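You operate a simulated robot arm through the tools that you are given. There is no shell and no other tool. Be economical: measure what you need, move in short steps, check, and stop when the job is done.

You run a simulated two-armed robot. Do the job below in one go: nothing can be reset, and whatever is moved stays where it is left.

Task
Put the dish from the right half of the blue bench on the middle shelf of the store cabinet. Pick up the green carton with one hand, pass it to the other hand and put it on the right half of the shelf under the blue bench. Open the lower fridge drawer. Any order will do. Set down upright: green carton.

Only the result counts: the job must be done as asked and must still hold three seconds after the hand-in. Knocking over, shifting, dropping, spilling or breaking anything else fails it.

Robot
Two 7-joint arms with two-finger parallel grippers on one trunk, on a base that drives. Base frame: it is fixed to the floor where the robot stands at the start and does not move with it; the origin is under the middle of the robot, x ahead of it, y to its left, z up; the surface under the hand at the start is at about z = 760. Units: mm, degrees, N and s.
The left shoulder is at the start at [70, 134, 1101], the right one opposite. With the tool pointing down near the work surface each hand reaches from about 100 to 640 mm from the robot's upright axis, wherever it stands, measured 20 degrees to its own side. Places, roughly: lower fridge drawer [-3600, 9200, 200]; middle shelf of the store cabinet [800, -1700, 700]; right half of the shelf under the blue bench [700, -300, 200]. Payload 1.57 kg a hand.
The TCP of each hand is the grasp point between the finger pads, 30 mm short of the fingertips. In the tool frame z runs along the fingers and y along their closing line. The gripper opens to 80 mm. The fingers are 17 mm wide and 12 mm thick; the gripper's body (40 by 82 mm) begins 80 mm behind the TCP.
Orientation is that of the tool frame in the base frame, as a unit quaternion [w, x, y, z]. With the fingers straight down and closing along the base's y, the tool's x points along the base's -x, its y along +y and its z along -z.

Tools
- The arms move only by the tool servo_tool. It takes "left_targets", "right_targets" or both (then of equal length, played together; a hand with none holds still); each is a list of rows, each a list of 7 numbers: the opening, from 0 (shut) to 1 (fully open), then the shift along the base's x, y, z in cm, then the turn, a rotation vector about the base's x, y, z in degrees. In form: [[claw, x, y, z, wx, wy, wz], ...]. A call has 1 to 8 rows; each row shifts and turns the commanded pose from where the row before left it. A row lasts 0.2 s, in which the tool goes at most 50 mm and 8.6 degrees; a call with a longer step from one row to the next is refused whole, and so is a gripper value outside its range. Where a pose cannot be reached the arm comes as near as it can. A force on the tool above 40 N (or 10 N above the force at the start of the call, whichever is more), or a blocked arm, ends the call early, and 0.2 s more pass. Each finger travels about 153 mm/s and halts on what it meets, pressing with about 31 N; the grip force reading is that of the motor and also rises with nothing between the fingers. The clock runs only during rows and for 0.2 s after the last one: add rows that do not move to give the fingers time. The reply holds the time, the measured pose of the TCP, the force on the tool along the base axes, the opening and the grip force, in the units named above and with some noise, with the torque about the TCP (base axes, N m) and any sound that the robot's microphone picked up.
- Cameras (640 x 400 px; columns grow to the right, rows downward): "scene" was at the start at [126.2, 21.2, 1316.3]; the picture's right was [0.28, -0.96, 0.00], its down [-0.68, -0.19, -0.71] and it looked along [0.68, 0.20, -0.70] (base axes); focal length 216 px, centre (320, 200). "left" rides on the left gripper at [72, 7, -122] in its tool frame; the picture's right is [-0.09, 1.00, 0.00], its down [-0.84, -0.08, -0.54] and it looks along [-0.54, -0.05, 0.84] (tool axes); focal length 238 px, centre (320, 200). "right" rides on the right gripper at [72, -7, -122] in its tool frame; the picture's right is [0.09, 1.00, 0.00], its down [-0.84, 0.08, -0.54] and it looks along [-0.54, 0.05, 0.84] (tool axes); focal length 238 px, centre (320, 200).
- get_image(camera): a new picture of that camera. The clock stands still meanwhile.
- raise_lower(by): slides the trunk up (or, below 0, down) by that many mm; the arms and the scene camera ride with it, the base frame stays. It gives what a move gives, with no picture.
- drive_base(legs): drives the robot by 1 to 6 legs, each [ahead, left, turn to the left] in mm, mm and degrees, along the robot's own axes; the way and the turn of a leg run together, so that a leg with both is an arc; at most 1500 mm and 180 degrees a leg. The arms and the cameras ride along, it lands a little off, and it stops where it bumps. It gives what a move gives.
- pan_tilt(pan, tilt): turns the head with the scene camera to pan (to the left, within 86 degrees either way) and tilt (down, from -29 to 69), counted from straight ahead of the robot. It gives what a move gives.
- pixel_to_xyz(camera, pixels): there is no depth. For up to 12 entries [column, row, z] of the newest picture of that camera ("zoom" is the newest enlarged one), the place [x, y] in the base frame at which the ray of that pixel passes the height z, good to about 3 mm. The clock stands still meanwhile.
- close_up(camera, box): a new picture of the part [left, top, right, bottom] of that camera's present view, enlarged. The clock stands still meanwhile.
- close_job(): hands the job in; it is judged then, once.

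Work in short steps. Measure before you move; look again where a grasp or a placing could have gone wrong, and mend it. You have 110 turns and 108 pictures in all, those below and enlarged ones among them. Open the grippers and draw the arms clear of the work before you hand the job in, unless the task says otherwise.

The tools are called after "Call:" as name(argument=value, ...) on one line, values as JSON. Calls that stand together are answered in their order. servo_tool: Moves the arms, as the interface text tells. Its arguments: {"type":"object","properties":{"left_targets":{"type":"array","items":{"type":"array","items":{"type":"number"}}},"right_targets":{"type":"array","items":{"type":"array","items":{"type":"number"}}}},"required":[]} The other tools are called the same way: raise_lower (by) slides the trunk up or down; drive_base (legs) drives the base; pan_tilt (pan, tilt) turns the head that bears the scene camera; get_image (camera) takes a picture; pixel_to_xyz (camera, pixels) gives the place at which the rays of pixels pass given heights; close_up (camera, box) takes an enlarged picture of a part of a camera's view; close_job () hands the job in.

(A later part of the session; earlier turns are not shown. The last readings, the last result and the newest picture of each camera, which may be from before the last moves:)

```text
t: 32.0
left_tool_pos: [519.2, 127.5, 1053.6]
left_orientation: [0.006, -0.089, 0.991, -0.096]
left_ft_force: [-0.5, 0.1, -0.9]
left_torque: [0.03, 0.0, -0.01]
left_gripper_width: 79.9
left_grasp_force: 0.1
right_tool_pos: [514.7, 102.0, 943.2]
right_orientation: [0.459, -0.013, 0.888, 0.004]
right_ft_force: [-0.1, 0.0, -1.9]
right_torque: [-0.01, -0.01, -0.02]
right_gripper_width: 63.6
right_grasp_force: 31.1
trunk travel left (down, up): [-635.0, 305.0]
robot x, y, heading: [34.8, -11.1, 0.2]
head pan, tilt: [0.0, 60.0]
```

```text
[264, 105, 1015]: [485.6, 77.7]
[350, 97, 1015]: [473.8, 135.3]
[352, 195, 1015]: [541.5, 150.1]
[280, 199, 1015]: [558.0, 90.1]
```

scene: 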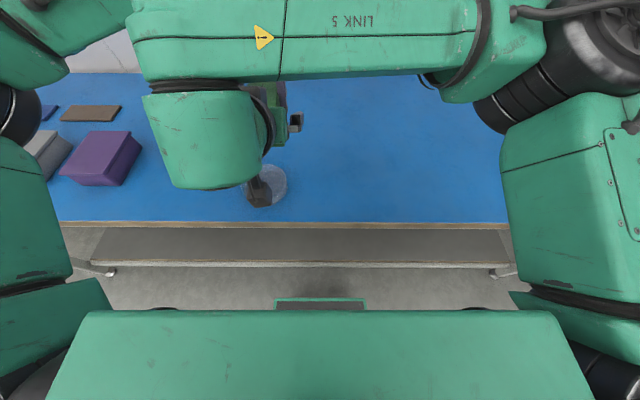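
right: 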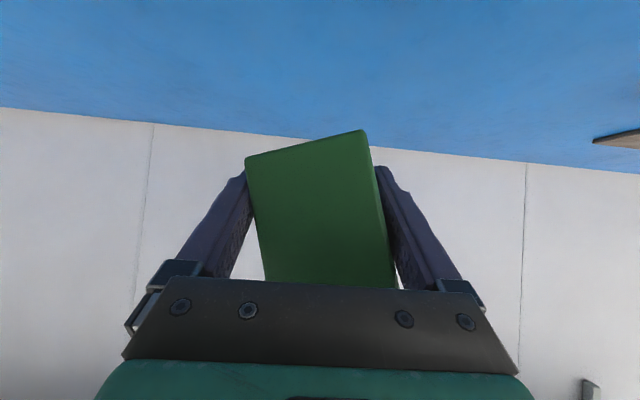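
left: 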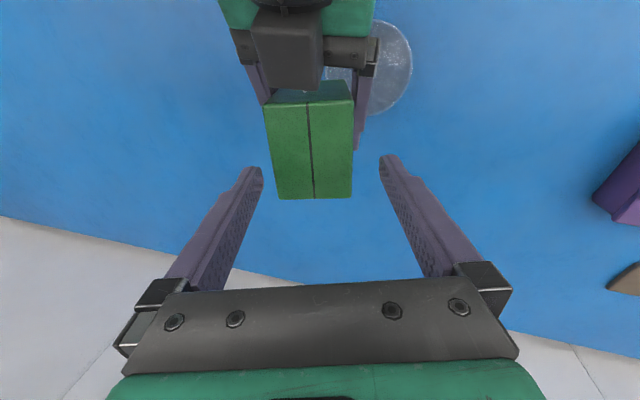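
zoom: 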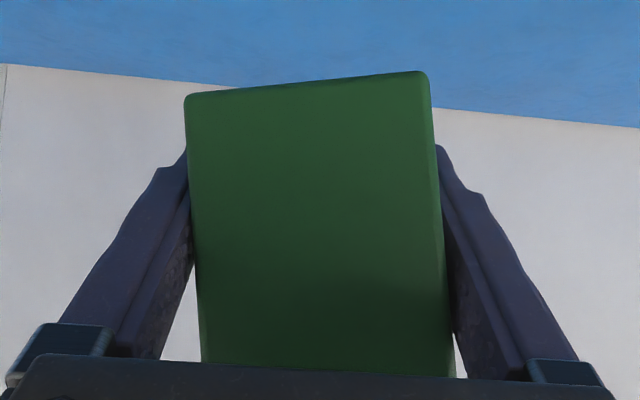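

The carton's top centre is now about (515,113), yaw ≈ 12°. I lower the left hand around it along its tilted axis to z ≈ 1000.

Call:
servo_tool(left_targets=[[1, -0.4, -0.6, 0, 0, 0, 0], [1, 0, -0.2, -1.3, 0, 0, 0], [1, 0, -0.2, -1.3, 0, 0, 0], [1, 0, -0.25, -1.4, 0, 0, 0], [1, 0, -0.25, -1.4, 0, 0, 0], [1, 0, 0, 0, 0, 0, 0]])

Call:
get_image(camera="left")

```text
t: 33.4
left_tool_pos: [514.8, 114.1, 999.7]
left_orientation: [0.007, -0.089, 0.991, -0.096]
left_ft_force: [0.7, 1.7, 5.7]
left_torque: [0.27, 0.03, -0.05]
left_gripper_width: 79.9
left_grasp_force: 0.1
right_tool_pos: [513.4, 101.7, 942.7]
right_orientation: [0.458, -0.013, 0.889, 0.004]
right_ft_force: [-0.4, -2.1, -7.4]
right_torque: [-0.26, -0.09, 0.07]
right_gripper_width: 63.8
right_grasp_force: 30.9
trunk travel left (down, up): [-635.0, 305.0]
robot x, y, heading: [42.5, -12.9, 0.3]
head pan, tilt: [0.0, 60.0]
```

```text
78 pictures are left
```

left: 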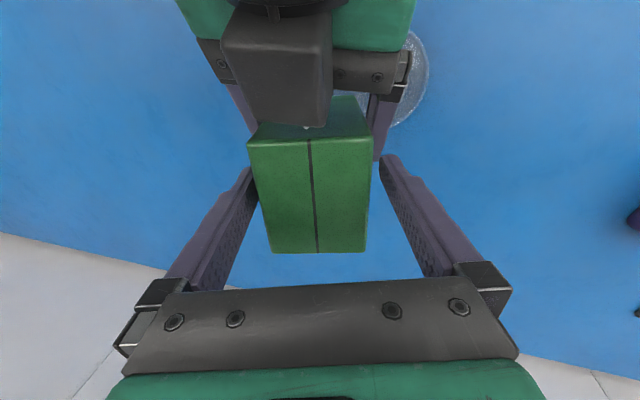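

A 6 N vertical contact shows (left tip on the right finger probably). I raise the left hand 6 mm, close it on the carton, and then see.

Call:
servo_tool(left_targets=[[1, 0, 0.1, 0.6, 0, 0, 0], [0.85, 0, 0, 0, 0, 0, 0], [0.6, 0, 0, 0, 0, 0, 0], [0.3, 0, 0, 0, 0, 0, 0], [0.3, 0, 0, 0, 0, 0, 0]])

```text
t: 34.6
left_tool_pos: [512.8, 113.7, 1005.2]
left_orientation: [0.006, -0.088, 0.991, -0.097]
left_ft_force: [2.2, -20.0, -1.4]
left_torque: [0.42, 0.44, -0.41]
left_gripper_width: 60.8
left_grasp_force: 31.4
right_tool_pos: [513.2, 103.2, 942.3]
right_orientation: [0.459, -0.016, 0.888, 0.006]
right_ft_force: [-2.2, 20.1, -1.2]
right_torque: [-1.71, -0.61, 0.45]
right_gripper_width: 64.2
right_grasp_force: 31.2
trunk travel left (down, up): [-635.0, 305.0]
robot x, y, heading: [38.0, -9.8, 0.3]
head pan, tilt: [0.0, 60.0]
```

The left hand holds the carton flush (60.8 mm). I open the right hand and withdraw it along its tool axis.

Call:
servo_tool(right_targets=[[0.9, 0, 0, 0, 0, 0, 0], [1, 0, 0, 0, 0, 0, 0], [1, -1, 0, 0.3, 0, 0, 0], [1, -2.5, 0, 1.7, 0, 0, 0], [1, -2.5, 0, 1.7, 0, 0, 0], [1, -2.5, 0, 1.7, 0, 0, 0], [1, 0, 0, 0, 0, 0, 0]])

Call:
get_image(camera="left")

Call:
get_image(camera="right")

```text
t: 36.2
left_tool_pos: [513.8, 115.2, 1005.9]
left_orientation: [0.005, -0.088, 0.991, -0.096]
left_ft_force: [0.5, -0.5, -2.0]
left_torque: [-0.01, 0.01, -0.01]
left_gripper_width: 59.9
left_grasp_force: 30.4
right_tool_pos: [429.7, 102.4, 996.2]
right_orientation: [0.458, -0.013, 0.889, 0.005]
right_ft_force: [-0.2, -0.7, 0.3]
right_torque: [0.0, 0.0, 0.01]
right_gripper_width: 80.1
right_grasp_force: 0.1
trunk travel left (down, up): [-635.0, 305.0]
robot x, y, heading: [34.0, -12.7, 0.4]
head pan, tilt: [0.0, 60.0]
```

```text
77 pictures are left
```

left: 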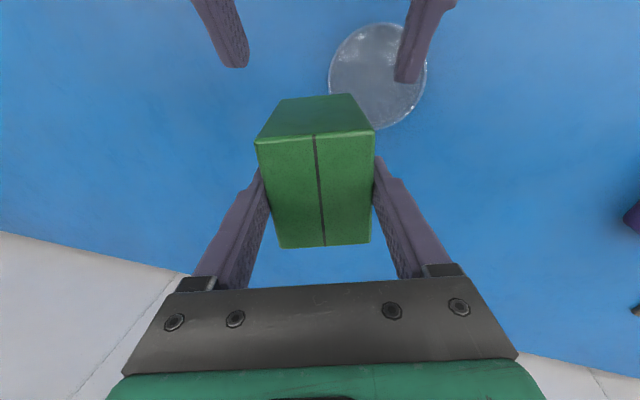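

```text
76 pictures are left
```

right: 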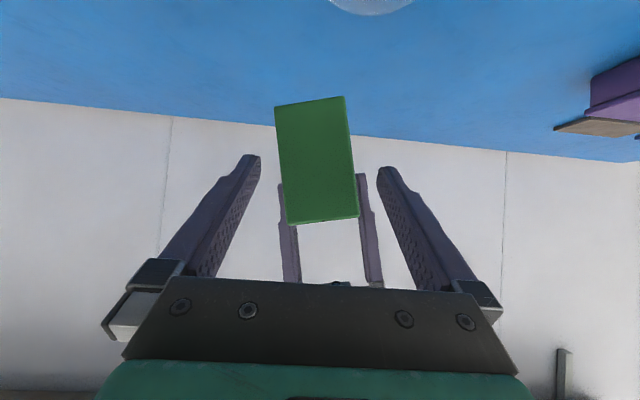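

Re-gripped squarely by the left hand. I turn the left hand back upright (+10° about x, −10° about z) and take out the right hand's 1.4° yaw error.

Call:
servo_tool(left_targets=[[0.3, 0, 0, 0, 5, 0, -5], [0.3, 0, 0, 0, 5, 0, -5], [0.3, 0, 0, 0, 0, 0, 0]], right_targets=[[1, 0, 0.6, 0, 0, 0, -1.4], [1, 0, 0.6, 0.2, 0, 0, 0], [1, 0, 0, 0, 0, 0, 0]])

Call:
get_image(camera="right")

```text
t: 37.0
left_tool_pos: [513.0, 116.1, 1006.0]
left_orientation: [0.005, 0.0, 1.0, -0.01]
left_ft_force: [0.2, 0.7, -2.7]
left_torque: [-0.04, -0.02, 0.02]
left_gripper_width: 59.7
left_grasp_force: 31.5
right_tool_pos: [429.5, 115.6, 1000.1]
right_orientation: [0.458, -0.002, 0.889, -0.001]
right_ft_force: [-0.2, -0.2, 0.1]
right_torque: [0.01, 0.0, 0.01]
right_gripper_width: 80.1
right_grasp_force: 0.1
trunk travel left (down, up): [-635.0, 305.0]
robot x, y, heading: [35.0, -10.6, -0.2]
head pan, tilt: [0.0, 60.0]
```

```text
75 pictures are left
```

right: 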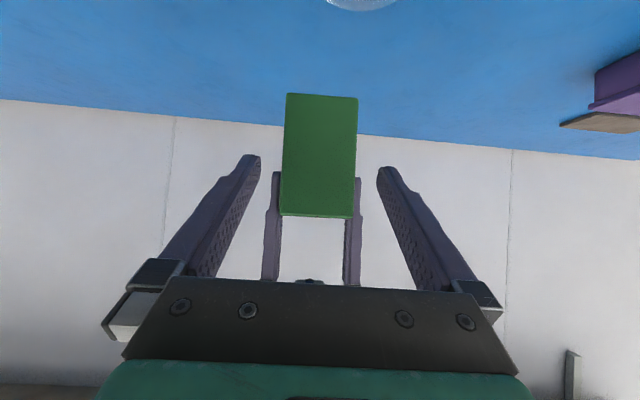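

Aligned. I advance the right hand to the carton's lower part again (84 mm ahead, 56 mm down).

Call:
servo_tool(right_targets=[[1, 0, 0, -1.2, 0, 0, 0], [1, 1.7, 0, -0.9, 0, 0, 0], [1, 1.7, 0, -0.9, 0, 0, 0], [1, 1.7, 0, -0.9, 0, 0, 0], [1, 1.7, 0, -0.9, 0, 0, 0], [1, 1.6, 0, -0.8, 0, 0, 0], [1, 0, 0, 0, 0, 0, 0]])

Call:
get_image(camera="right")

```text
t: 38.6
left_tool_pos: [512.5, 115.6, 1006.3]
left_orientation: [0.006, -0.001, 1.0, -0.011]
left_ft_force: [-0.9, -0.2, -0.6]
left_torque: [0.01, 0.0, 0.01]
left_gripper_width: 59.8
left_grasp_force: 31.2
right_tool_pos: [511.5, 114.8, 943.7]
right_orientation: [0.458, -0.002, 0.889, -0.001]
right_ft_force: [-0.4, 0.5, -0.1]
right_torque: [0.02, -0.05, 0.02]
right_gripper_width: 79.9
right_grasp_force: 0.0
trunk travel left (down, up): [-635.0, 305.0]
robot x, y, heading: [37.3, -7.7, 0.3]
head pan, tilt: [0.0, 60.0]
```

```text
74 pictures are left
```

right: 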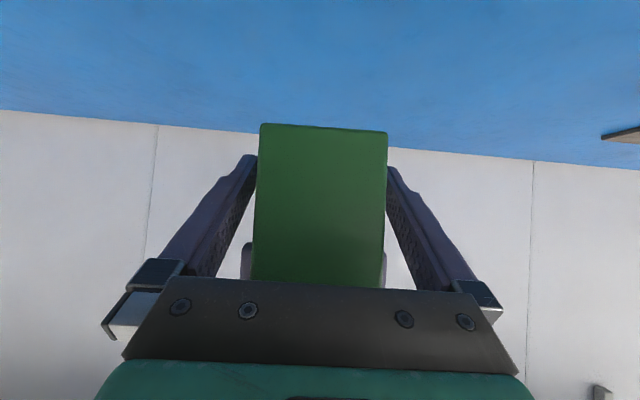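

The carton is centred between the right fingers. I close the right hand, then in the same call open the left once the right holds.

Call:
servo_tool(right_targets=[[0.85, 0, 0, 0, 0, 0, 0], [0.6, 0, 0, 0, 0, 0, 0], [0.4, 0, 0, 0, 0, 0, 0], [0.3, 0, 0, 0, 0, 0, 0], [0.3, 0, 0, 0, 0, 0, 0], [0.3, 0, 0, 0, 0, 0, 0], [0.3, 0, 0, 0, 0, 0, 0]], left_targets=[[0.3, 0, 0, 0, 0, 0, 0], [0.3, 0, 0, 0, 0, 0, 0], [0.3, 0, 0, 0, 0, 0, 0], [0.3, 0, 0, 0, 0, 0, 0], [0.8, 0, 0, 0, 0, 0, 0], [1, 0, 0, 0, 0, 0, 0], [1, 0, 0, 0, 0, 0, 0]])

Call:
get_image(camera="left")

```text
t: 40.2
left_tool_pos: [513.6, 114.8, 1005.4]
left_orientation: [0.005, -0.001, 1.0, -0.01]
left_ft_force: [0.1, -0.2, -0.2]
left_torque: [-0.01, 0.01, -0.02]
left_gripper_width: 79.9
left_grasp_force: 0.1
right_tool_pos: [510.7, 114.2, 941.4]
right_orientation: [0.458, -0.003, 0.889, -0.001]
right_ft_force: [0.0, -0.8, 0.2]
right_torque: [0.0, 0.01, 0.01]
right_gripper_width: 59.9
right_grasp_force: 31.1
trunk travel left (down, up): [-635.0, 305.0]
robot x, y, heading: [35.6, -11.1, 0.6]
head pan, tilt: [0.0, 60.0]
```

```text
73 pictures are left
```

left: 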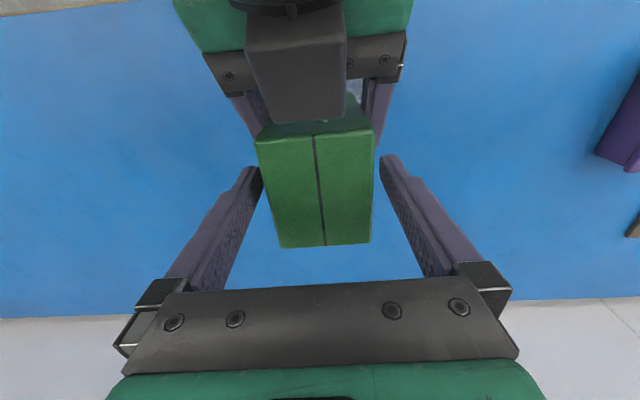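

The right hand alone holds the carton. I lower the right hand 80 mm to clear the left fingers, which keep still, then shift it to the right.

Call:
servo_tool(right_targets=[[0.3, 0, 0, -2, 0, 0, 0], [0.3, 0, 0, -2, 0, 0, 0], [0.3, 0, 0, -2, 0, 0, 0], [0.3, 0, 0, -2, 0, 0, 0], [0.3, 0, -3, 0, 0, 0, 0], [0.3, 0, -4, 0, 0, 0, 0], [0.3, 0, -5, 0, 0, 0, 0], [0.3, 0, -5, 0, 0, 0, 0]])

Call:
get_image(camera="right")

Call:
get_image(camera="scene")

```text
t: 42.0
left_tool_pos: [513.7, 113.2, 1005.7]
left_orientation: [0.005, -0.001, 1.0, -0.009]
left_ft_force: [-0.4, -0.4, -0.3]
left_torque: [0.0, -0.01, -0.02]
left_gripper_width: 80.2
left_grasp_force: 0.0
right_tool_pos: [509.8, -59.0, 862.4]
right_orientation: [0.459, -0.001, 0.889, 0.0]
right_ft_force: [0.7, -0.5, 0.4]
right_torque: [0.04, 0.04, 0.02]
right_gripper_width: 59.8
right_grasp_force: 31.1
trunk travel left (down, up): [-635.0, 305.0]
robot x, y, heading: [35.9, -10.1, 0.4]
head pan, tilt: [0.0, 60.0]
```

```text
72 pictures are left
```

right: 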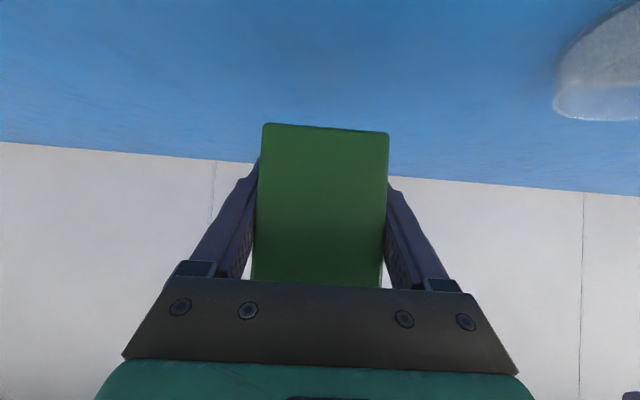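

```text
71 pictures are left
```

scene: 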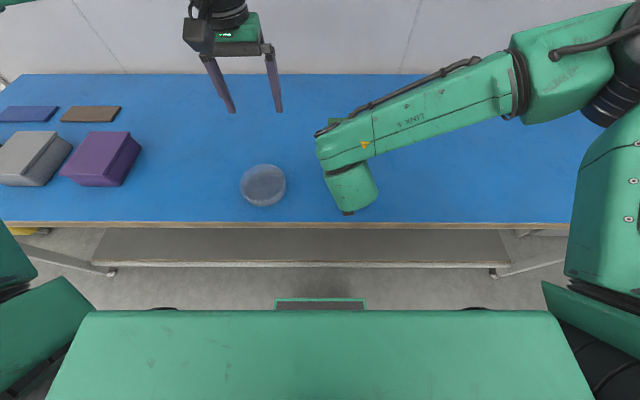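

The right hand now carries the carton upright, and the left is free. I tuck the left hand back, and then drive back from the bench before lowering the trunk.

Call:
servo_tool(left_targets=[[1, -1, 1, 3, 0, 0, 0], [1, -2.5, 2.2, 2, 0, 0, 0], [1, -2.5, 2.2, 0, 0, 0, 0], [1, -2.5, 2.2, 0, 0, 0, 0], [1, -2.5, 2.2, 0, 0, 0, 0], [1, -2.5, 2.2, 0, 0, 0, 0], [1, -2.5, 2.2, 0, 0, 0, 0], [1, -2.5, 2.2, 0, 0, 0, 0]])

Call:
drive_base(legs=[[-280, -90, 0]])

Call:
get_image(camera="scene")

```text
t: 43.8
left_tool_pos: [329.2, 280.5, 1054.5]
left_orientation: [0.004, 0.0, 1.0, -0.01]
left_ft_force: [0.1, -0.1, 0.0]
left_torque: [-0.04, 0.03, -0.01]
left_gripper_width: 80.0
left_grasp_force: 0.1
right_tool_pos: [510.2, -54.3, 863.7]
right_orientation: [0.46, -0.003, 0.888, -0.002]
right_ft_force: [-0.4, 0.0, 1.0]
right_torque: [0.01, -0.02, -0.03]
right_gripper_width: 60.0
right_grasp_force: 30.7
trunk travel left (down, up): [-635.0, 305.0]
robot x, y, heading: [41.4, -11.7, 0.2]
head pan, tilt: [0.0, 60.0]
```

```text
t: 45.8
left_tool_pos: [50.7, 185.4, 1055.2]
left_orientation: [0.005, 0.001, 1.0, -0.01]
left_ft_force: [-0.6, 0.0, 0.0]
left_torque: [-0.01, 0.01, 0.02]
left_gripper_width: 79.9
left_grasp_force: 0.1
right_tool_pos: [230.4, -150.6, 862.0]
right_orientation: [0.458, 0.0, 0.889, -0.002]
right_ft_force: [0.9, 0.6, 0.1]
right_torque: [-0.01, 0.02, -0.01]
right_gripper_width: 59.9
right_grasp_force: 31.0
trunk travel left (down, up): [-635.0, 305.0]
robot x, y, heading: [-244.5, -97.7, -0.1]
head pan, tilt: [0.0, 60.0]
```

```text
70 pictures are left
```

scene: 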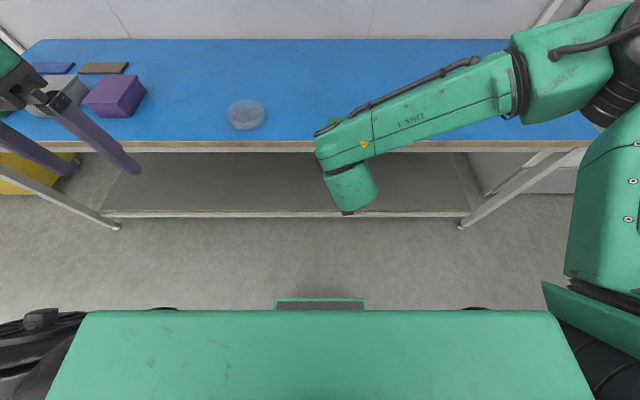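

The shelf under the bench is visible and empty between columns 105 and 470. I measure its ends and front and the leg feet.

Call:
pixel_to_xyz(camera="scene", pixels=[[105, 213, 200], [468, 212, 200], [300, 213, 200], [460, 228, 0], [118, 226, 0], [490, 190, 200], [450, 155, 200], [300, 152, 200], [596, 140, 760]])

Call:
raise_lower(by=-300)

Call:
pan_tilt(pan=0, tilt=25)

Call:
get_image(camera="scene")

```text
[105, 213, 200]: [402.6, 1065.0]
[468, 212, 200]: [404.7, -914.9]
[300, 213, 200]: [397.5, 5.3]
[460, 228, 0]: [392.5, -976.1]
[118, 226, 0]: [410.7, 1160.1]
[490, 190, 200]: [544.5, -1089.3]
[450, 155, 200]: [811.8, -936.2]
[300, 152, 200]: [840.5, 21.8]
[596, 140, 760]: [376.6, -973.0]
```

```text
t: 48.8
left_tool_pos: [51.1, 186.1, 755.0]
left_orientation: [0.006, 0.003, 1.0, -0.01]
left_ft_force: [-0.5, 1.5, 0.4]
left_torque: [0.0, 0.04, 0.02]
left_gripper_width: 79.8
left_grasp_force: 0.0
right_tool_pos: [229.5, -150.5, 562.6]
right_orientation: [0.458, 0.001, 0.889, -0.003]
right_ft_force: [0.7, -0.5, -0.1]
right_torque: [0.04, -0.02, 0.02]
right_gripper_width: 59.9
right_grasp_force: 31.0
trunk travel left (down, up): [-335.0, 605.0]
robot x, y, heading: [-241.4, -102.4, -0.1]
head pan, tilt: [0.0, 60.0]
```

```text
t: 49.8
left_tool_pos: [51.1, 186.4, 755.5]
left_orientation: [0.005, 0.001, 1.0, -0.01]
left_ft_force: [-0.3, 0.3, 0.2]
left_torque: [-0.02, 0.01, -0.01]
left_gripper_width: 80.0
left_grasp_force: 0.0
right_tool_pos: [229.5, -151.2, 562.8]
right_orientation: [0.458, 0.0, 0.889, -0.002]
right_ft_force: [-0.2, 0.7, -0.1]
right_torque: [-0.02, -0.02, 0.02]
right_gripper_width: 59.8
right_grasp_force: 30.8
trunk travel left (down, up): [-335.0, 605.0]
robot x, y, heading: [-241.9, -101.6, 0.1]
head pan, tilt: [0.0, 25.0]
```

```text
69 pictures are left
```

scene: 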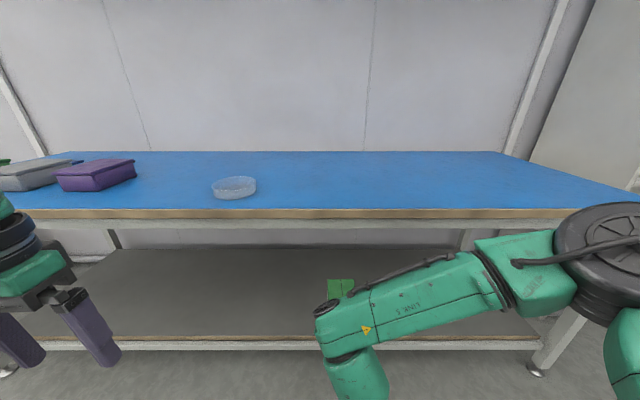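

The shelf is empty and spans y −915…1065 (middle ≈ 75). I pull the left hand further back and lower the trunk another 300 mm.

Call:
servo_tool(left_targets=[[1, -2.5, 1.5, 0, 0, 0, 0], [1, -2.5, 1.5, 0, 0, 0, 0], [1, -2.5, 1.5, 0, 0, 0, 0], [1, -2.5, 1.5, 0, 0, 0, 0]])

Call:
raise_lower(by=-295)

Call:
get_image(camera="scene")

Call:
get_image(camera="right")

```text
t: 50.8
left_tool_pos: [-50.9, 246.4, 754.7]
left_orientation: [0.006, 0.003, 1.0, -0.011]
left_ft_force: [-0.3, 0.5, 0.5]
left_torque: [0.01, 0.01, 0.0]
left_gripper_width: 79.8
left_grasp_force: 0.1
right_tool_pos: [228.7, -150.8, 562.1]
right_orientation: [0.459, 0.0, 0.889, -0.002]
right_ft_force: [-0.6, 0.5, -0.5]
right_torque: [-0.04, -0.01, 0.01]
right_gripper_width: 59.7
right_grasp_force: 31.4
trunk travel left (down, up): [-335.0, 605.0]
robot x, y, heading: [-242.3, -104.7, -0.1]
head pan, tilt: [0.0, 25.0]
```

```text
t: 53.8
left_tool_pos: [-50.3, 246.8, 459.9]
left_orientation: [0.005, 0.002, 1.0, -0.01]
left_ft_force: [-0.1, 0.8, -0.7]
left_torque: [0.05, -0.01, -0.01]
left_gripper_width: 79.9
left_grasp_force: 0.1
right_tool_pos: [228.1, -151.4, 266.7]
right_orientation: [0.459, 0.001, 0.888, -0.003]
right_ft_force: [0.0, -0.1, 0.0]
right_torque: [-0.03, 0.0, 0.01]
right_gripper_width: 59.8
right_grasp_force: 31.6
trunk travel left (down, up): [-40.0, 900.0]
robot x, y, heading: [-242.5, -100.6, -0.2]
head pan, tilt: [0.0, 25.0]
```

```text
68 pictures are left
```

scene: 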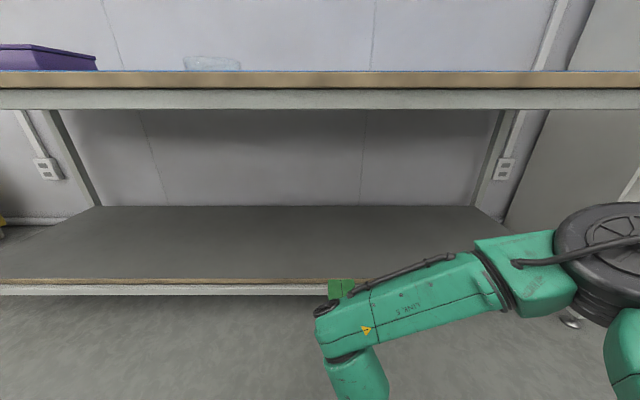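

```text
67 pictures are left
```

right: 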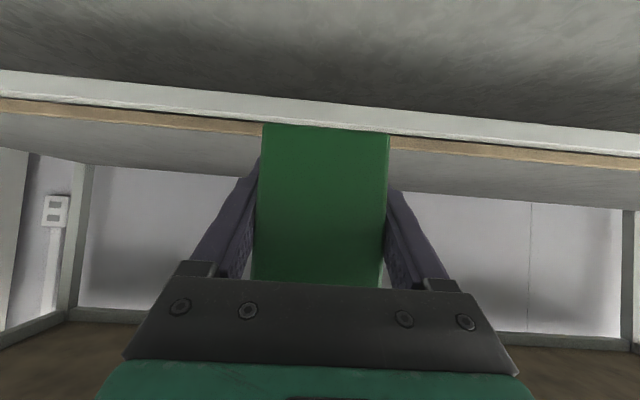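

I triangulate the shelf's height: its front upper edge is at row 279 here.

Call:
pixel_to_xyz(camera="scene", pixels=[[250, 279, 150], [250, 279, 180], [250, 279, 200], [250, 279, 220], [250, 279, 240], [340, 279, 300], [340, 288, 300]])

Call:
close_up(camera="right", box=[160, 60, 480, 270])

```text
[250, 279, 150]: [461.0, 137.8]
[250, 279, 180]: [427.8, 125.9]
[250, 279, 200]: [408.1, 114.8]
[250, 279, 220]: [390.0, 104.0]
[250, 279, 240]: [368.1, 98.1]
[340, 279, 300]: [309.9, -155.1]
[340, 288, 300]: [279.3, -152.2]
```

```text
1.90 times, centred on (320, 165) of right
```

zoom: 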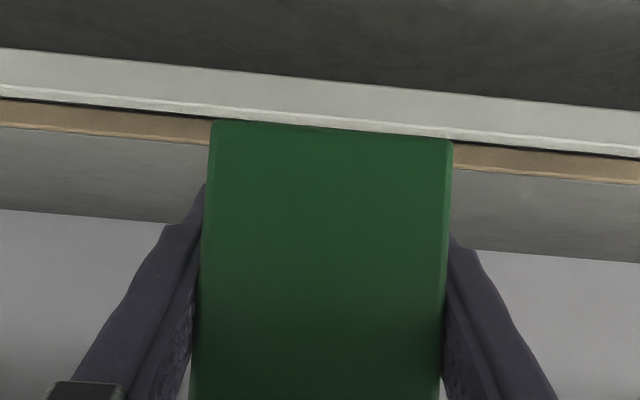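

The shelf top comes out at z ≈ 203 and the carton bottom at ≈ 242. I drive ahead 280 mm so the carton comes over the shelf.

Call:
drive_base(legs=[[280, 0, 0]])

Call:
get_image(camera="right")

Call:
get_image(camera="scene")

```text
t: 55.8
left_tool_pos: [234.3, 245.2, 460.3]
left_orientation: [0.005, 0.005, 1.0, -0.011]
left_ft_force: [0.7, -0.1, -0.3]
left_torque: [0.01, -0.01, 0.0]
left_gripper_width: 79.9
left_grasp_force: 0.0
right_tool_pos: [512.1, -152.9, 268.5]
right_orientation: [0.459, 0.002, 0.889, -0.002]
right_ft_force: [0.0, -0.7, -0.3]
right_torque: [0.01, 0.02, 0.0]
right_gripper_width: 59.7
right_grasp_force: 31.4
trunk travel left (down, up): [-40.0, 900.0]
robot x, y, heading: [38.6, -98.7, -0.4]
head pan, tilt: [0.0, 25.0]
```

```text
65 pictures are left
```

right: 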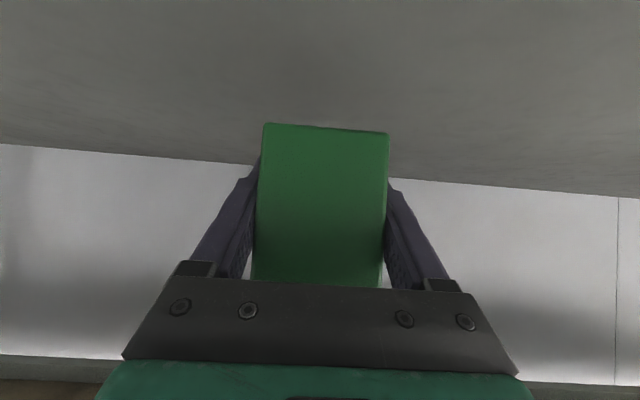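

```text
64 pictures are left
```

scene: 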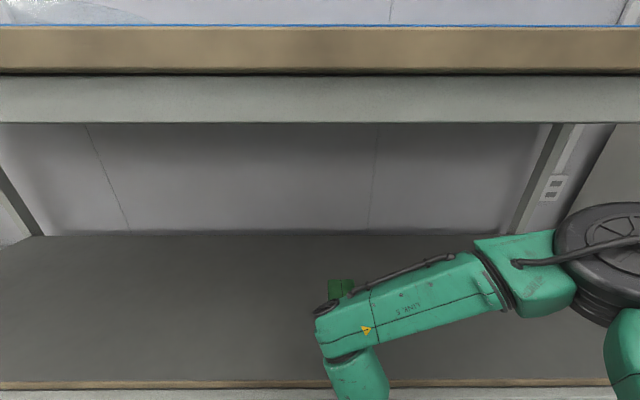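

Over the shelf. I lower the hand 30 mm, then in smaller steps to feel contact.

Call:
servo_tool(right_targets=[[0.3, 0, 0, -1.5, 0, 0, 0], [0.3, 0, 0, -1.2, 0, 0, 0], [0.3, 0, 0, -0.4, 0, 0, 0], [0.3, 0, 0, 0, 0, 0, 0]])

Call:
close_up(camera="right", box=[160, 60, 480, 270])

```text
t: 56.8
left_tool_pos: [233.0, 245.3, 459.9]
left_orientation: [0.006, 0.004, 1.0, -0.01]
left_ft_force: [-1.1, 0.0, 0.1]
left_torque: [-0.01, 0.02, 0.01]
left_gripper_width: 79.9
left_grasp_force: 0.2
right_tool_pos: [511.8, -152.9, 236.8]
right_orientation: [0.459, 0.002, 0.889, -0.004]
right_ft_force: [0.0, -0.4, 0.1]
right_torque: [0.01, 0.01, 0.0]
right_gripper_width: 59.4
right_grasp_force: 31.0
trunk travel left (down, up): [-40.0, 900.0]
robot x, y, heading: [40.3, -103.3, -0.3]
head pan, tilt: [0.0, 25.0]
```

```text
1.90 times, centred on (320, 165) of right
```

zoom: 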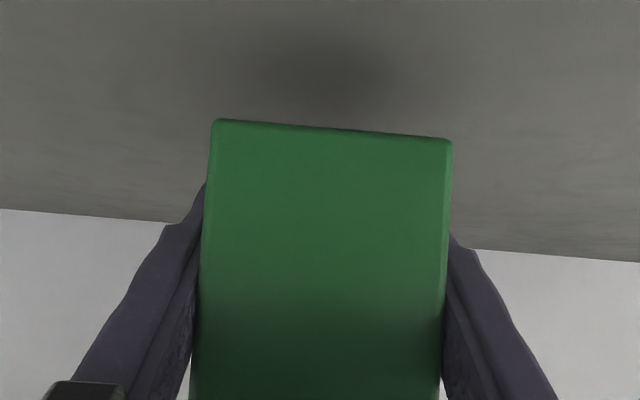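

No contact yet at 236.8. I continue in 2 mm steps.

Call:
servo_tool(right_targets=[[0.3, 0, 0, -0.2, 0, 0, 0], [0.3, 0, 0, -0.2, 0, 0, 0], [0.3, 0, 0, -0.2, 0, 0, 0], [0.3, 0, 0, 0, 0, 0, 0]])

Call:
servo_tool(right_targets=[[0.3, 0, 0, -0.2, 0, 0, 0], [0.3, 0, 0, 0, 0, 0, 0]])

```text
t: 57.8
left_tool_pos: [234.5, 243.7, 459.4]
left_orientation: [0.005, 0.005, 1.0, -0.011]
left_ft_force: [-1.0, 0.2, 0.4]
left_torque: [-0.01, 0.0, 0.0]
left_gripper_width: 79.9
left_grasp_force: 0.0
right_tool_pos: [513.4, -153.6, 230.9]
right_orientation: [0.459, 0.002, 0.888, -0.004]
right_ft_force: [-0.3, 0.5, 0.2]
right_torque: [0.02, 0.01, 0.0]
right_gripper_width: 59.5
right_grasp_force: 30.9
trunk travel left (down, up): [-40.0, 900.0]
robot x, y, heading: [42.7, -104.4, -0.7]
head pan, tilt: [0.0, 25.0]
```

```text
t: 58.4
left_tool_pos: [233.3, 245.0, 460.6]
left_orientation: [0.005, 0.005, 1.0, -0.01]
left_ft_force: [-0.3, -0.7, -0.3]
left_torque: [-0.01, -0.04, -0.01]
left_gripper_width: 80.0
left_grasp_force: 0.1
right_tool_pos: [511.9, -153.8, 227.5]
right_orientation: [0.459, 0.002, 0.888, -0.003]
right_ft_force: [-0.4, -0.7, 0.5]
right_torque: [0.0, 0.0, -0.02]
right_gripper_width: 59.9
right_grasp_force: 30.8
trunk travel left (down, up): [-40.0, 900.0]
robot x, y, heading: [39.8, -102.6, -0.4]
head pan, tilt: [0.0, 25.0]
```

Still free. Further 2 mm steps, reading the force between.

Call:
servo_tool(right_targets=[[0.3, 0, 0, -0.2, 0, 0, 0], [0.3, 0, 0, 0, 0, 0, 0]])

Call:
servo_tool(right_targets=[[0.3, 0, 0, -0.2, 0, 0, 0], [0.3, 0, 0, 0, 0, 0, 0]])

Call:
servo_tool(right_targets=[[0.3, 0, 0, -0.2, 0, 0, 0], [0.3, 0, 0, 0, 0, 0, 0]])

Call:
get_image(camera="right")

```text
t: 59.0
left_tool_pos: [234.4, 244.1, 460.5]
left_orientation: [0.005, 0.004, 1.0, -0.01]
left_ft_force: [-0.3, -0.5, -0.6]
left_torque: [0.0, 0.0, 0.01]
left_gripper_width: 79.9
left_grasp_force: 0.0
right_tool_pos: [511.7, -153.2, 225.8]
right_orientation: [0.459, 0.003, 0.889, -0.004]
right_ft_force: [0.5, -1.0, 0.0]
right_torque: [-0.02, -0.01, -0.02]
right_gripper_width: 59.7
right_grasp_force: 31.1
trunk travel left (down, up): [-40.0, 900.0]
robot x, y, heading: [41.1, -102.0, -0.5]
head pan, tilt: [0.0, 25.0]
```

```text
t: 59.5
left_tool_pos: [233.4, 245.3, 460.1]
left_orientation: [0.005, 0.004, 1.0, -0.011]
left_ft_force: [-0.4, 0.6, 0.0]
left_torque: [-0.04, -0.01, 0.02]
left_gripper_width: 79.9
left_grasp_force: 0.1
right_tool_pos: [511.3, -154.1, 224.5]
right_orientation: [0.459, 0.002, 0.888, -0.003]
right_ft_force: [-0.6, -0.5, 0.0]
right_torque: [0.0, -0.02, 0.0]
right_gripper_width: 59.8
right_grasp_force: 31.3
trunk travel left (down, up): [-40.0, 900.0]
robot x, y, heading: [38.9, -102.3, -0.4]
head pan, tilt: [0.0, 25.0]
```

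```text
t: 60.1
left_tool_pos: [235.1, 244.8, 460.0]
left_orientation: [0.005, 0.005, 1.0, -0.011]
left_ft_force: [0.6, 1.0, -1.3]
left_torque: [0.0, 0.0, 0.01]
left_gripper_width: 80.1
left_grasp_force: 0.1
right_tool_pos: [512.3, -153.9, 221.6]
right_orientation: [0.459, 0.003, 0.889, -0.003]
right_ft_force: [0.3, 0.6, 0.5]
right_torque: [-0.01, 0.0, -0.02]
right_gripper_width: 59.8
right_grasp_force: 30.9
trunk travel left (down, up): [-40.0, 900.0]
robot x, y, heading: [41.0, -104.6, -0.3]
head pan, tilt: [0.0, 25.0]
```

```text
62 pictures are left
```

right: 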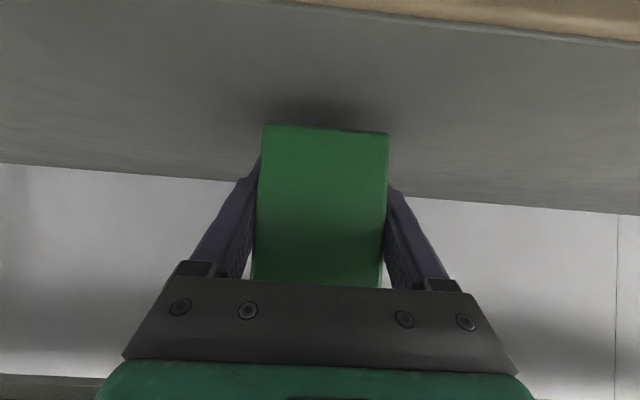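

The contact shadow under the carton is near. Continuing in 2 mm steps.

Call:
servo_tool(right_targets=[[0.3, 0, 0, -0.2, 0, 0, 0], [0.3, 0, 0, 0, 0, 0, 0]])

Call:
servo_tool(right_targets=[[0.3, 0, 0, -0.2, 0, 0, 0], [0.3, 0, 0, 0, 0, 0, 0]])

Call:
servo_tool(right_targets=[[0.3, 0, 0, -0.2, 0, 0, 0], [0.3, 0, 0, 0, 0, 0, 0]])

```text
t: 60.8
left_tool_pos: [234.6, 244.5, 461.0]
left_orientation: [0.005, 0.005, 1.0, -0.011]
left_ft_force: [-0.3, -0.4, 0.3]
left_torque: [-0.02, 0.0, 0.0]
left_gripper_width: 80.2
left_grasp_force: 0.1
right_tool_pos: [511.2, -153.6, 220.9]
right_orientation: [0.459, 0.001, 0.889, -0.002]
right_ft_force: [0.4, -0.7, -0.6]
right_torque: [-0.03, -0.01, -0.03]
right_gripper_width: 59.5
right_grasp_force: 31.4
trunk travel left (down, up): [-40.0, 900.0]
robot x, y, heading: [38.7, -101.1, -0.5]
head pan, tilt: [0.0, 25.0]
```

```text
t: 61.4
left_tool_pos: [233.0, 244.8, 460.7]
left_orientation: [0.006, 0.004, 1.0, -0.011]
left_ft_force: [-0.6, 0.0, 0.4]
left_torque: [0.01, 0.0, 0.01]
left_gripper_width: 79.7
left_grasp_force: 0.2
right_tool_pos: [511.2, -153.3, 217.5]
right_orientation: [0.459, 0.002, 0.889, -0.004]
right_ft_force: [0.6, 0.6, 0.0]
right_torque: [0.0, 0.01, -0.01]
right_gripper_width: 59.8
right_grasp_force: 30.9
trunk travel left (down, up): [-40.0, 900.0]
robot x, y, heading: [44.3, -102.1, -0.2]
head pan, tilt: [0.0, 25.0]
```

```text
t: 62.0
left_tool_pos: [234.1, 245.8, 459.5]
left_orientation: [0.005, 0.004, 1.0, -0.011]
left_ft_force: [0.4, 1.0, -0.1]
left_torque: [-0.02, 0.03, 0.02]
left_gripper_width: 80.0
left_grasp_force: 0.1
right_tool_pos: [512.2, -152.6, 216.0]
right_orientation: [0.458, 0.002, 0.889, -0.004]
right_ft_force: [0.8, 0.0, 0.2]
right_torque: [0.03, 0.05, 0.02]
right_gripper_width: 59.6
right_grasp_force: 30.8
trunk travel left (down, up): [-40.0, 900.0]
robot x, y, heading: [42.7, -108.7, -0.4]
head pan, tilt: [0.0, 25.0]
```

No contact at 216; the shelf must be a bit lower. I go on by 4 mm per call.

Call:
servo_tool(right_targets=[[0.3, 0, 0, -0.2, 0, 0, 0], [0.3, 0, 0, -0.2, 0, 0, 0], [0.3, 0, 0, 0, 0, 0, 0]])

Call:
servo_tool(right_targets=[[0.3, 0, 0, -0.2, 0, 0, 0], [0.3, 0, 0, -0.1, 0, 0, 0], [0.3, 0, 0, 0, 0, 0, 0]])

Call:
close_up(camera="right", box=[160, 60, 480, 270])

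```text
t: 62.8
left_tool_pos: [233.0, 245.5, 460.3]
left_orientation: [0.005, 0.004, 1.0, -0.011]
left_ft_force: [0.1, -0.3, 0.6]
left_torque: [-0.01, 0.04, -0.02]
left_gripper_width: 80.0
left_grasp_force: 0.1
right_tool_pos: [511.9, -153.3, 212.5]
right_orientation: [0.459, 0.002, 0.888, -0.003]
right_ft_force: [0.2, -0.5, 0.1]
right_torque: [-0.04, 0.01, 0.0]
right_gripper_width: 59.6
right_grasp_force: 31.2
trunk travel left (down, up): [-40.0, 900.0]
robot x, y, heading: [39.4, -102.6, -0.4]
head pan, tilt: [0.0, 25.0]
```

```text
t: 63.5
left_tool_pos: [234.2, 244.5, 460.1]
left_orientation: [0.006, 0.005, 1.0, -0.011]
left_ft_force: [-0.6, -0.6, -0.2]
left_torque: [0.02, 0.01, 0.0]
left_gripper_width: 80.1
left_grasp_force: 0.0
right_tool_pos: [511.8, -152.7, 210.3]
right_orientation: [0.46, 0.002, 0.888, -0.003]
right_ft_force: [0.5, -0.1, -0.7]
right_torque: [-0.01, -0.01, 0.01]
right_gripper_width: 59.7
right_grasp_force: 30.5
trunk travel left (down, up): [-40.0, 900.0]
robot x, y, heading: [39.6, -100.9, -0.4]
head pan, tilt: [0.0, 25.0]
```

```text
1.90 times, centred on (320, 165) of right
```

zoom: 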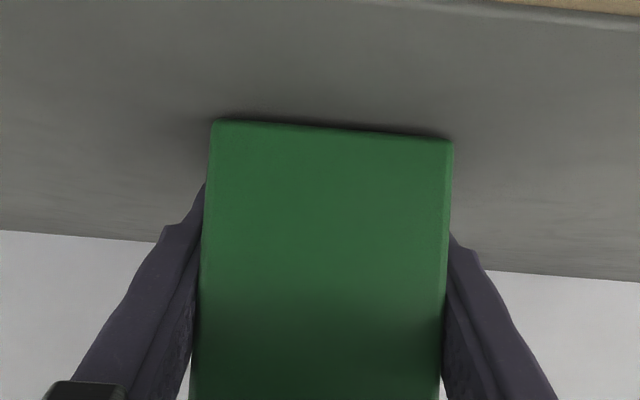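

The shadow line has nearly closed under the carton. A few more small steps.

Call:
servo_tool(right_targets=[[0.3, 0, 0, -0.2, 0, 0, 0], [0.3, 0, 0, 0, 0, 0, 0]])

Call:
servo_tool(right_targets=[[0.3, 0, 0, -0.2, 0, 0, 0], [0.3, 0, 0, 0, 0, 0, 0]])

Call:
close_up(camera="right", box=[160, 60, 480, 270])

```text
t: 64.2
left_tool_pos: [233.1, 245.2, 461.3]
left_orientation: [0.005, 0.005, 1.0, -0.01]
left_ft_force: [0.7, 0.0, 0.5]
left_torque: [-0.02, 0.02, -0.01]
left_gripper_width: 80.1
left_grasp_force: 0.0
right_tool_pos: [511.4, -153.6, 208.5]
right_orientation: [0.458, 0.002, 0.889, -0.003]
right_ft_force: [0.3, 0.8, -0.5]
right_torque: [0.0, 0.0, 0.03]
right_gripper_width: 59.8
right_grasp_force: 31.4
trunk travel left (down, up): [-40.0, 900.0]
robot x, y, heading: [34.6, -101.1, -0.3]
head pan, tilt: [0.0, 25.0]
```

```text
t: 64.8
left_tool_pos: [233.2, 244.2, 460.8]
left_orientation: [0.006, 0.004, 1.0, -0.01]
left_ft_force: [0.6, -0.7, -0.5]
left_torque: [-0.01, -0.01, 0.02]
left_gripper_width: 80.1
left_grasp_force: 0.0
right_tool_pos: [510.7, -153.4, 206.9]
right_orientation: [0.46, 0.003, 0.888, -0.003]
right_ft_force: [-0.9, -0.5, 13.2]
right_torque: [0.44, 0.54, 0.09]
right_gripper_width: 59.7
right_grasp_force: 30.9
trunk travel left (down, up): [-40.0, 900.0]
robot x, y, heading: [38.9, -103.5, -0.3]
head pan, tilt: [0.0, 25.0]
```

```text
1.90 times, centred on (320, 165) of right
```

zoom: 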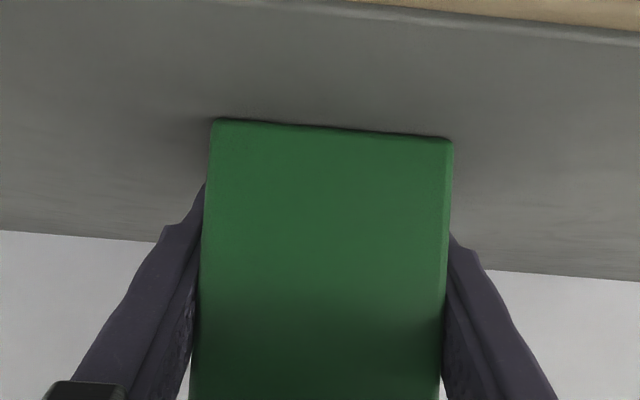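

Contact: 13 N upward. I open the right hand and withdraw it along its axis.

Call:
servo_tool(right_targets=[[0.3, 0, 0, 0.1, 0, 0, 0], [0.85, 0, 0, 0, 0, 0, 0], [1, 0, 0, 0, 0, 0, 0], [1, -1, 0, 0.8, 0, 0, 0], [1, -2.5, 0, 1.7, 0, 0, 0], [1, -2.5, 0, 1.7, 0, 0, 0], [1, -2.5, 0, 1.7, 0, 0, 0], [1, -2, 0, 1.7, 0, 0, 0]])

Call:
get_image(camera="right")

Call:
get_image(camera="scene")

```text
t: 66.5
left_tool_pos: [235.3, 244.5, 460.9]
left_orientation: [0.005, 0.005, 1.0, -0.011]
left_ft_force: [0.5, 0.6, -0.5]
left_torque: [-0.01, 0.01, -0.02]
left_gripper_width: 79.9
left_grasp_force: 0.0
right_tool_pos: [408.9, -153.6, 283.3]
right_orientation: [0.459, 0.003, 0.889, -0.004]
right_ft_force: [0.4, 0.3, -0.4]
right_torque: [0.02, 0.05, 0.01]
right_gripper_width: 80.0
right_grasp_force: 0.0
trunk travel left (down, up): [-40.0, 900.0]
robot x, y, heading: [34.7, -103.7, -0.3]
head pan, tilt: [0.0, 25.0]
```

```text
59 pictures are left
```

right: 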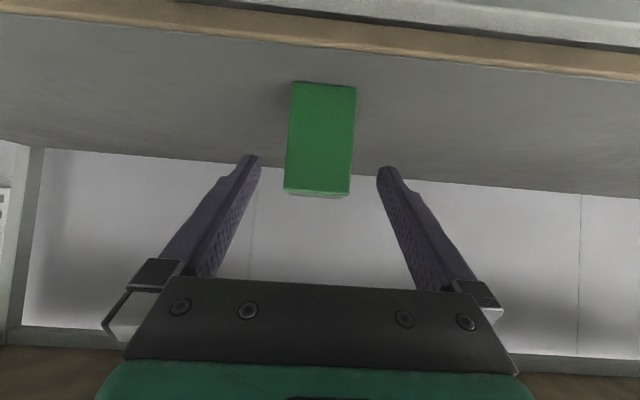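

```text
58 pictures are left
```

scene: 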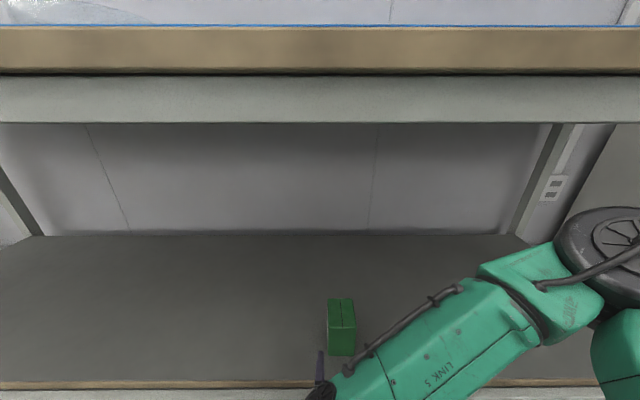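

The carton stands upright on the shelf's right half. I drive back out, raise the trunk again and look at the dish.

Call:
drive_base(legs=[[-300, 0, 0]])

Call:
raise_lower(by=640)

Call:
pan_tilt(pan=0, tilt=50)

Call:
drive_base(legs=[[0, 250, 0], [210, 0, 0]])

Call:
get_image(camera="scene")

Call:
get_image(camera="right")

```text
t: 68.6
left_tool_pos: [-71.1, 246.1, 460.2]
left_orientation: [0.005, 0.005, 1.0, -0.01]
left_ft_force: [-0.3, 0.0, 0.3]
left_torque: [-0.02, -0.01, 0.0]
left_gripper_width: 80.2
left_grasp_force: 0.1
right_tool_pos: [103.3, -152.1, 282.5]
right_orientation: [0.458, 0.003, 0.889, -0.004]
right_ft_force: [-0.5, -0.2, 0.3]
right_torque: [-0.01, 0.02, -0.02]
right_gripper_width: 79.9
right_grasp_force: 0.1
trunk travel left (down, up): [-40.0, 900.0]
robot x, y, heading: [-266.8, -101.6, -0.6]
head pan, tilt: [0.0, 25.0]
```

```text
refused: 640 is not a number from -400 to 400
```

```text
t: 69.5
left_tool_pos: [-71.3, 247.4, 460.2]
left_orientation: [0.005, 0.005, 1.0, -0.011]
left_ft_force: [-0.7, 0.9, 0.3]
left_torque: [-0.04, -0.03, 0.0]
left_gripper_width: 79.8
left_grasp_force: 0.1
right_tool_pos: [102.6, -150.4, 283.3]
right_orientation: [0.459, 0.003, 0.888, -0.003]
right_ft_force: [-0.5, -0.5, 0.2]
right_torque: [0.02, 0.01, 0.0]
right_gripper_width: 80.0
right_grasp_force: 0.1
trunk travel left (down, up): [-40.0, 900.0]
robot x, y, heading: [-268.0, -102.8, -0.6]
head pan, tilt: [0.0, 50.0]
```

```text
t: 72.5
left_tool_pos: [139.3, 491.2, 460.4]
left_orientation: [0.005, 0.006, 1.0, -0.01]
left_ft_force: [0.2, 0.3, 1.0]
left_torque: [0.0, -0.01, -0.01]
left_gripper_width: 80.0
left_grasp_force: 0.0
right_tool_pos: [313.1, 90.8, 282.9]
right_orientation: [0.459, 0.004, 0.889, -0.004]
right_ft_force: [-0.1, 0.5, -0.6]
right_torque: [-0.01, 0.0, 0.0]
right_gripper_width: 80.1
right_grasp_force: 0.0
trunk travel left (down, up): [-40.0, 900.0]
robot x, y, heading: [-53.9, 145.9, -0.5]
head pan, tilt: [0.0, 50.0]
```

```text
57 pictures are left
```

scene: 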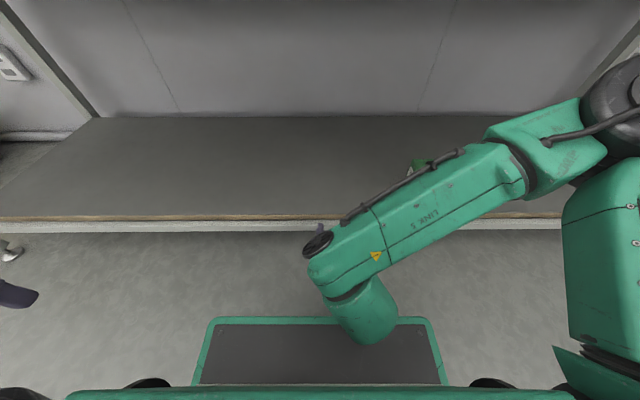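

```text
56 pictures are left
```

right: 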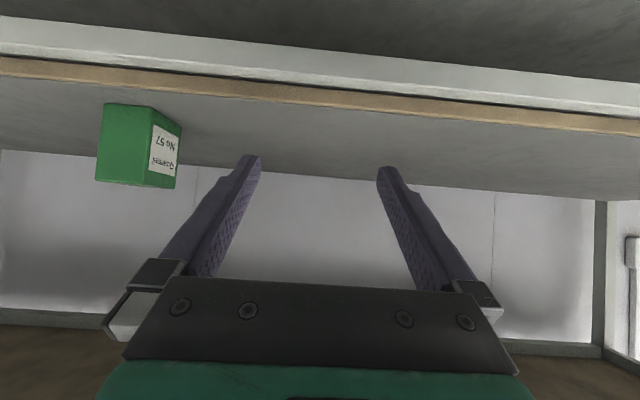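

The raise was refused (limit 400 per call). I back off 120 mm for clearance, then raise in two steps.

Call:
drive_base(legs=[[-120, 0, 0.5]])

Call:
raise_lower(by=400)

Call:
raise_lower(by=235)

Call:
get_image(camera="scene")

Call:
get_image(camera="right")

```text
t: 73.8
left_tool_pos: [12.3, 493.3, 460.3]
left_orientation: [0.005, 0.0, 1.0, -0.01]
left_ft_force: [-0.2, -0.2, -0.1]
left_torque: [-0.03, 0.01, 0.0]
left_gripper_width: 80.0
left_grasp_force: 0.0
right_tool_pos: [191.1, 97.1, 283.7]
right_orientation: [0.458, -0.002, 0.889, -0.002]
right_ft_force: [-0.3, -0.1, 0.7]
right_torque: [-0.01, 0.0, -0.05]
right_gripper_width: 80.2
right_grasp_force: 0.1
trunk travel left (down, up): [-40.0, 900.0]
robot x, y, heading: [-178.0, 142.3, 0.4]
head pan, tilt: [0.0, 50.0]
```

```text
t: 77.6
left_tool_pos: [11.7, 494.0, 859.8]
left_orientation: [0.005, 0.0, 1.0, -0.01]
left_ft_force: [-0.5, 0.9, 0.1]
left_torque: [-0.02, 0.0, 0.01]
left_gripper_width: 80.1
left_grasp_force: 0.1
right_tool_pos: [190.8, 96.3, 682.8]
right_orientation: [0.459, -0.002, 0.889, -0.002]
right_ft_force: [-0.2, 0.4, -0.5]
right_torque: [0.02, 0.0, -0.02]
right_gripper_width: 80.2
right_grasp_force: 0.0
trunk travel left (down, up): [-440.0, 500.0]
robot x, y, heading: [-176.6, 146.1, 0.1]
head pan, tilt: [0.0, 50.0]
```

```text
t: 80.1
left_tool_pos: [10.7, 493.7, 1095.3]
left_orientation: [0.004, 0.0, 1.0, -0.01]
left_ft_force: [0.3, -0.3, -0.3]
left_torque: [0.01, 0.01, 0.0]
left_gripper_width: 79.9
left_grasp_force: 0.1
right_tool_pos: [190.6, 96.3, 917.2]
right_orientation: [0.459, -0.002, 0.889, -0.001]
right_ft_force: [0.1, 0.7, 0.1]
right_torque: [0.0, 0.03, 0.02]
right_gripper_width: 80.0
right_grasp_force: 0.1
trunk travel left (down, up): [-675.0, 265.0]
robot x, y, heading: [-177.0, 141.9, -0.1]
head pan, tilt: [0.0, 50.0]
```

```text
55 pictures are left
```

scene: 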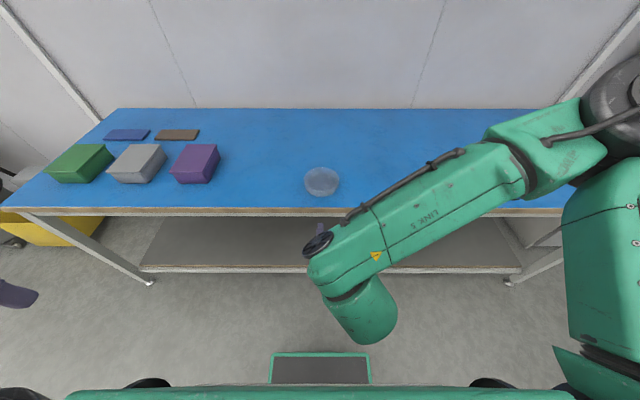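

```text
54 pictures are left
```

right: 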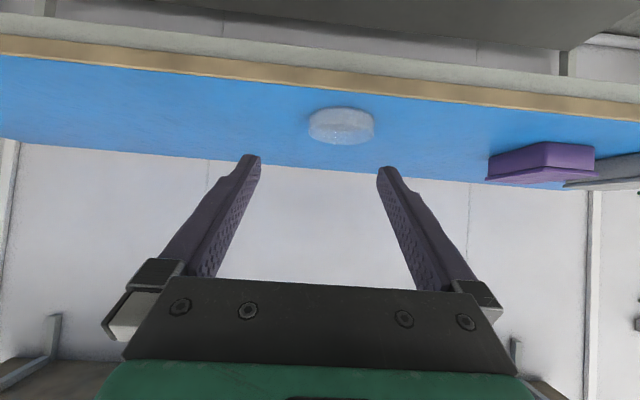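

I enlarge the dish from the scene camera for a good rim measurement.

Call:
close_up(camera="scene", box=[290, 155, 354, 210])

Call:
close_up(camera="right", box=[290, 90, 390, 160])

```text
7.27 times, centred on (322, 182) of scene
```

zoom: 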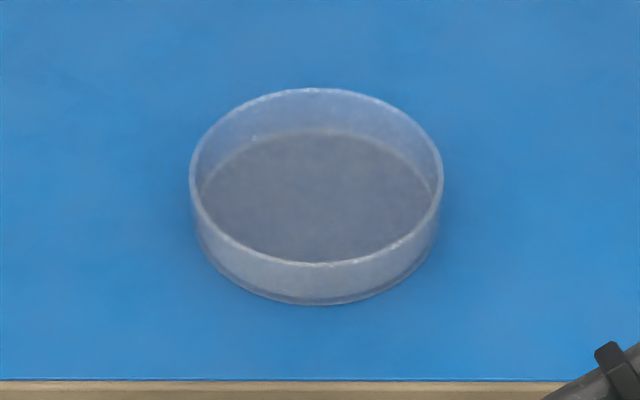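

```text
5.71 times, centred on (340, 125) of right
```

zoom: 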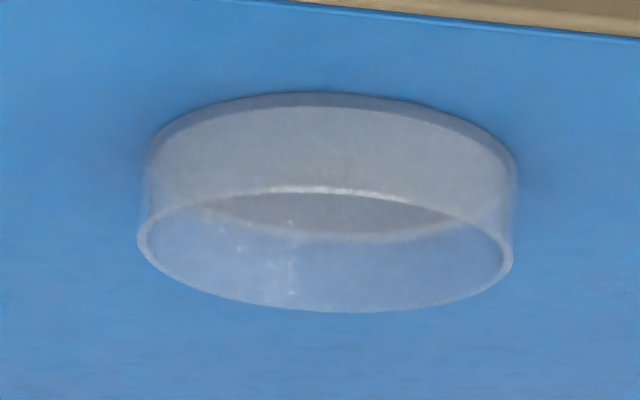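

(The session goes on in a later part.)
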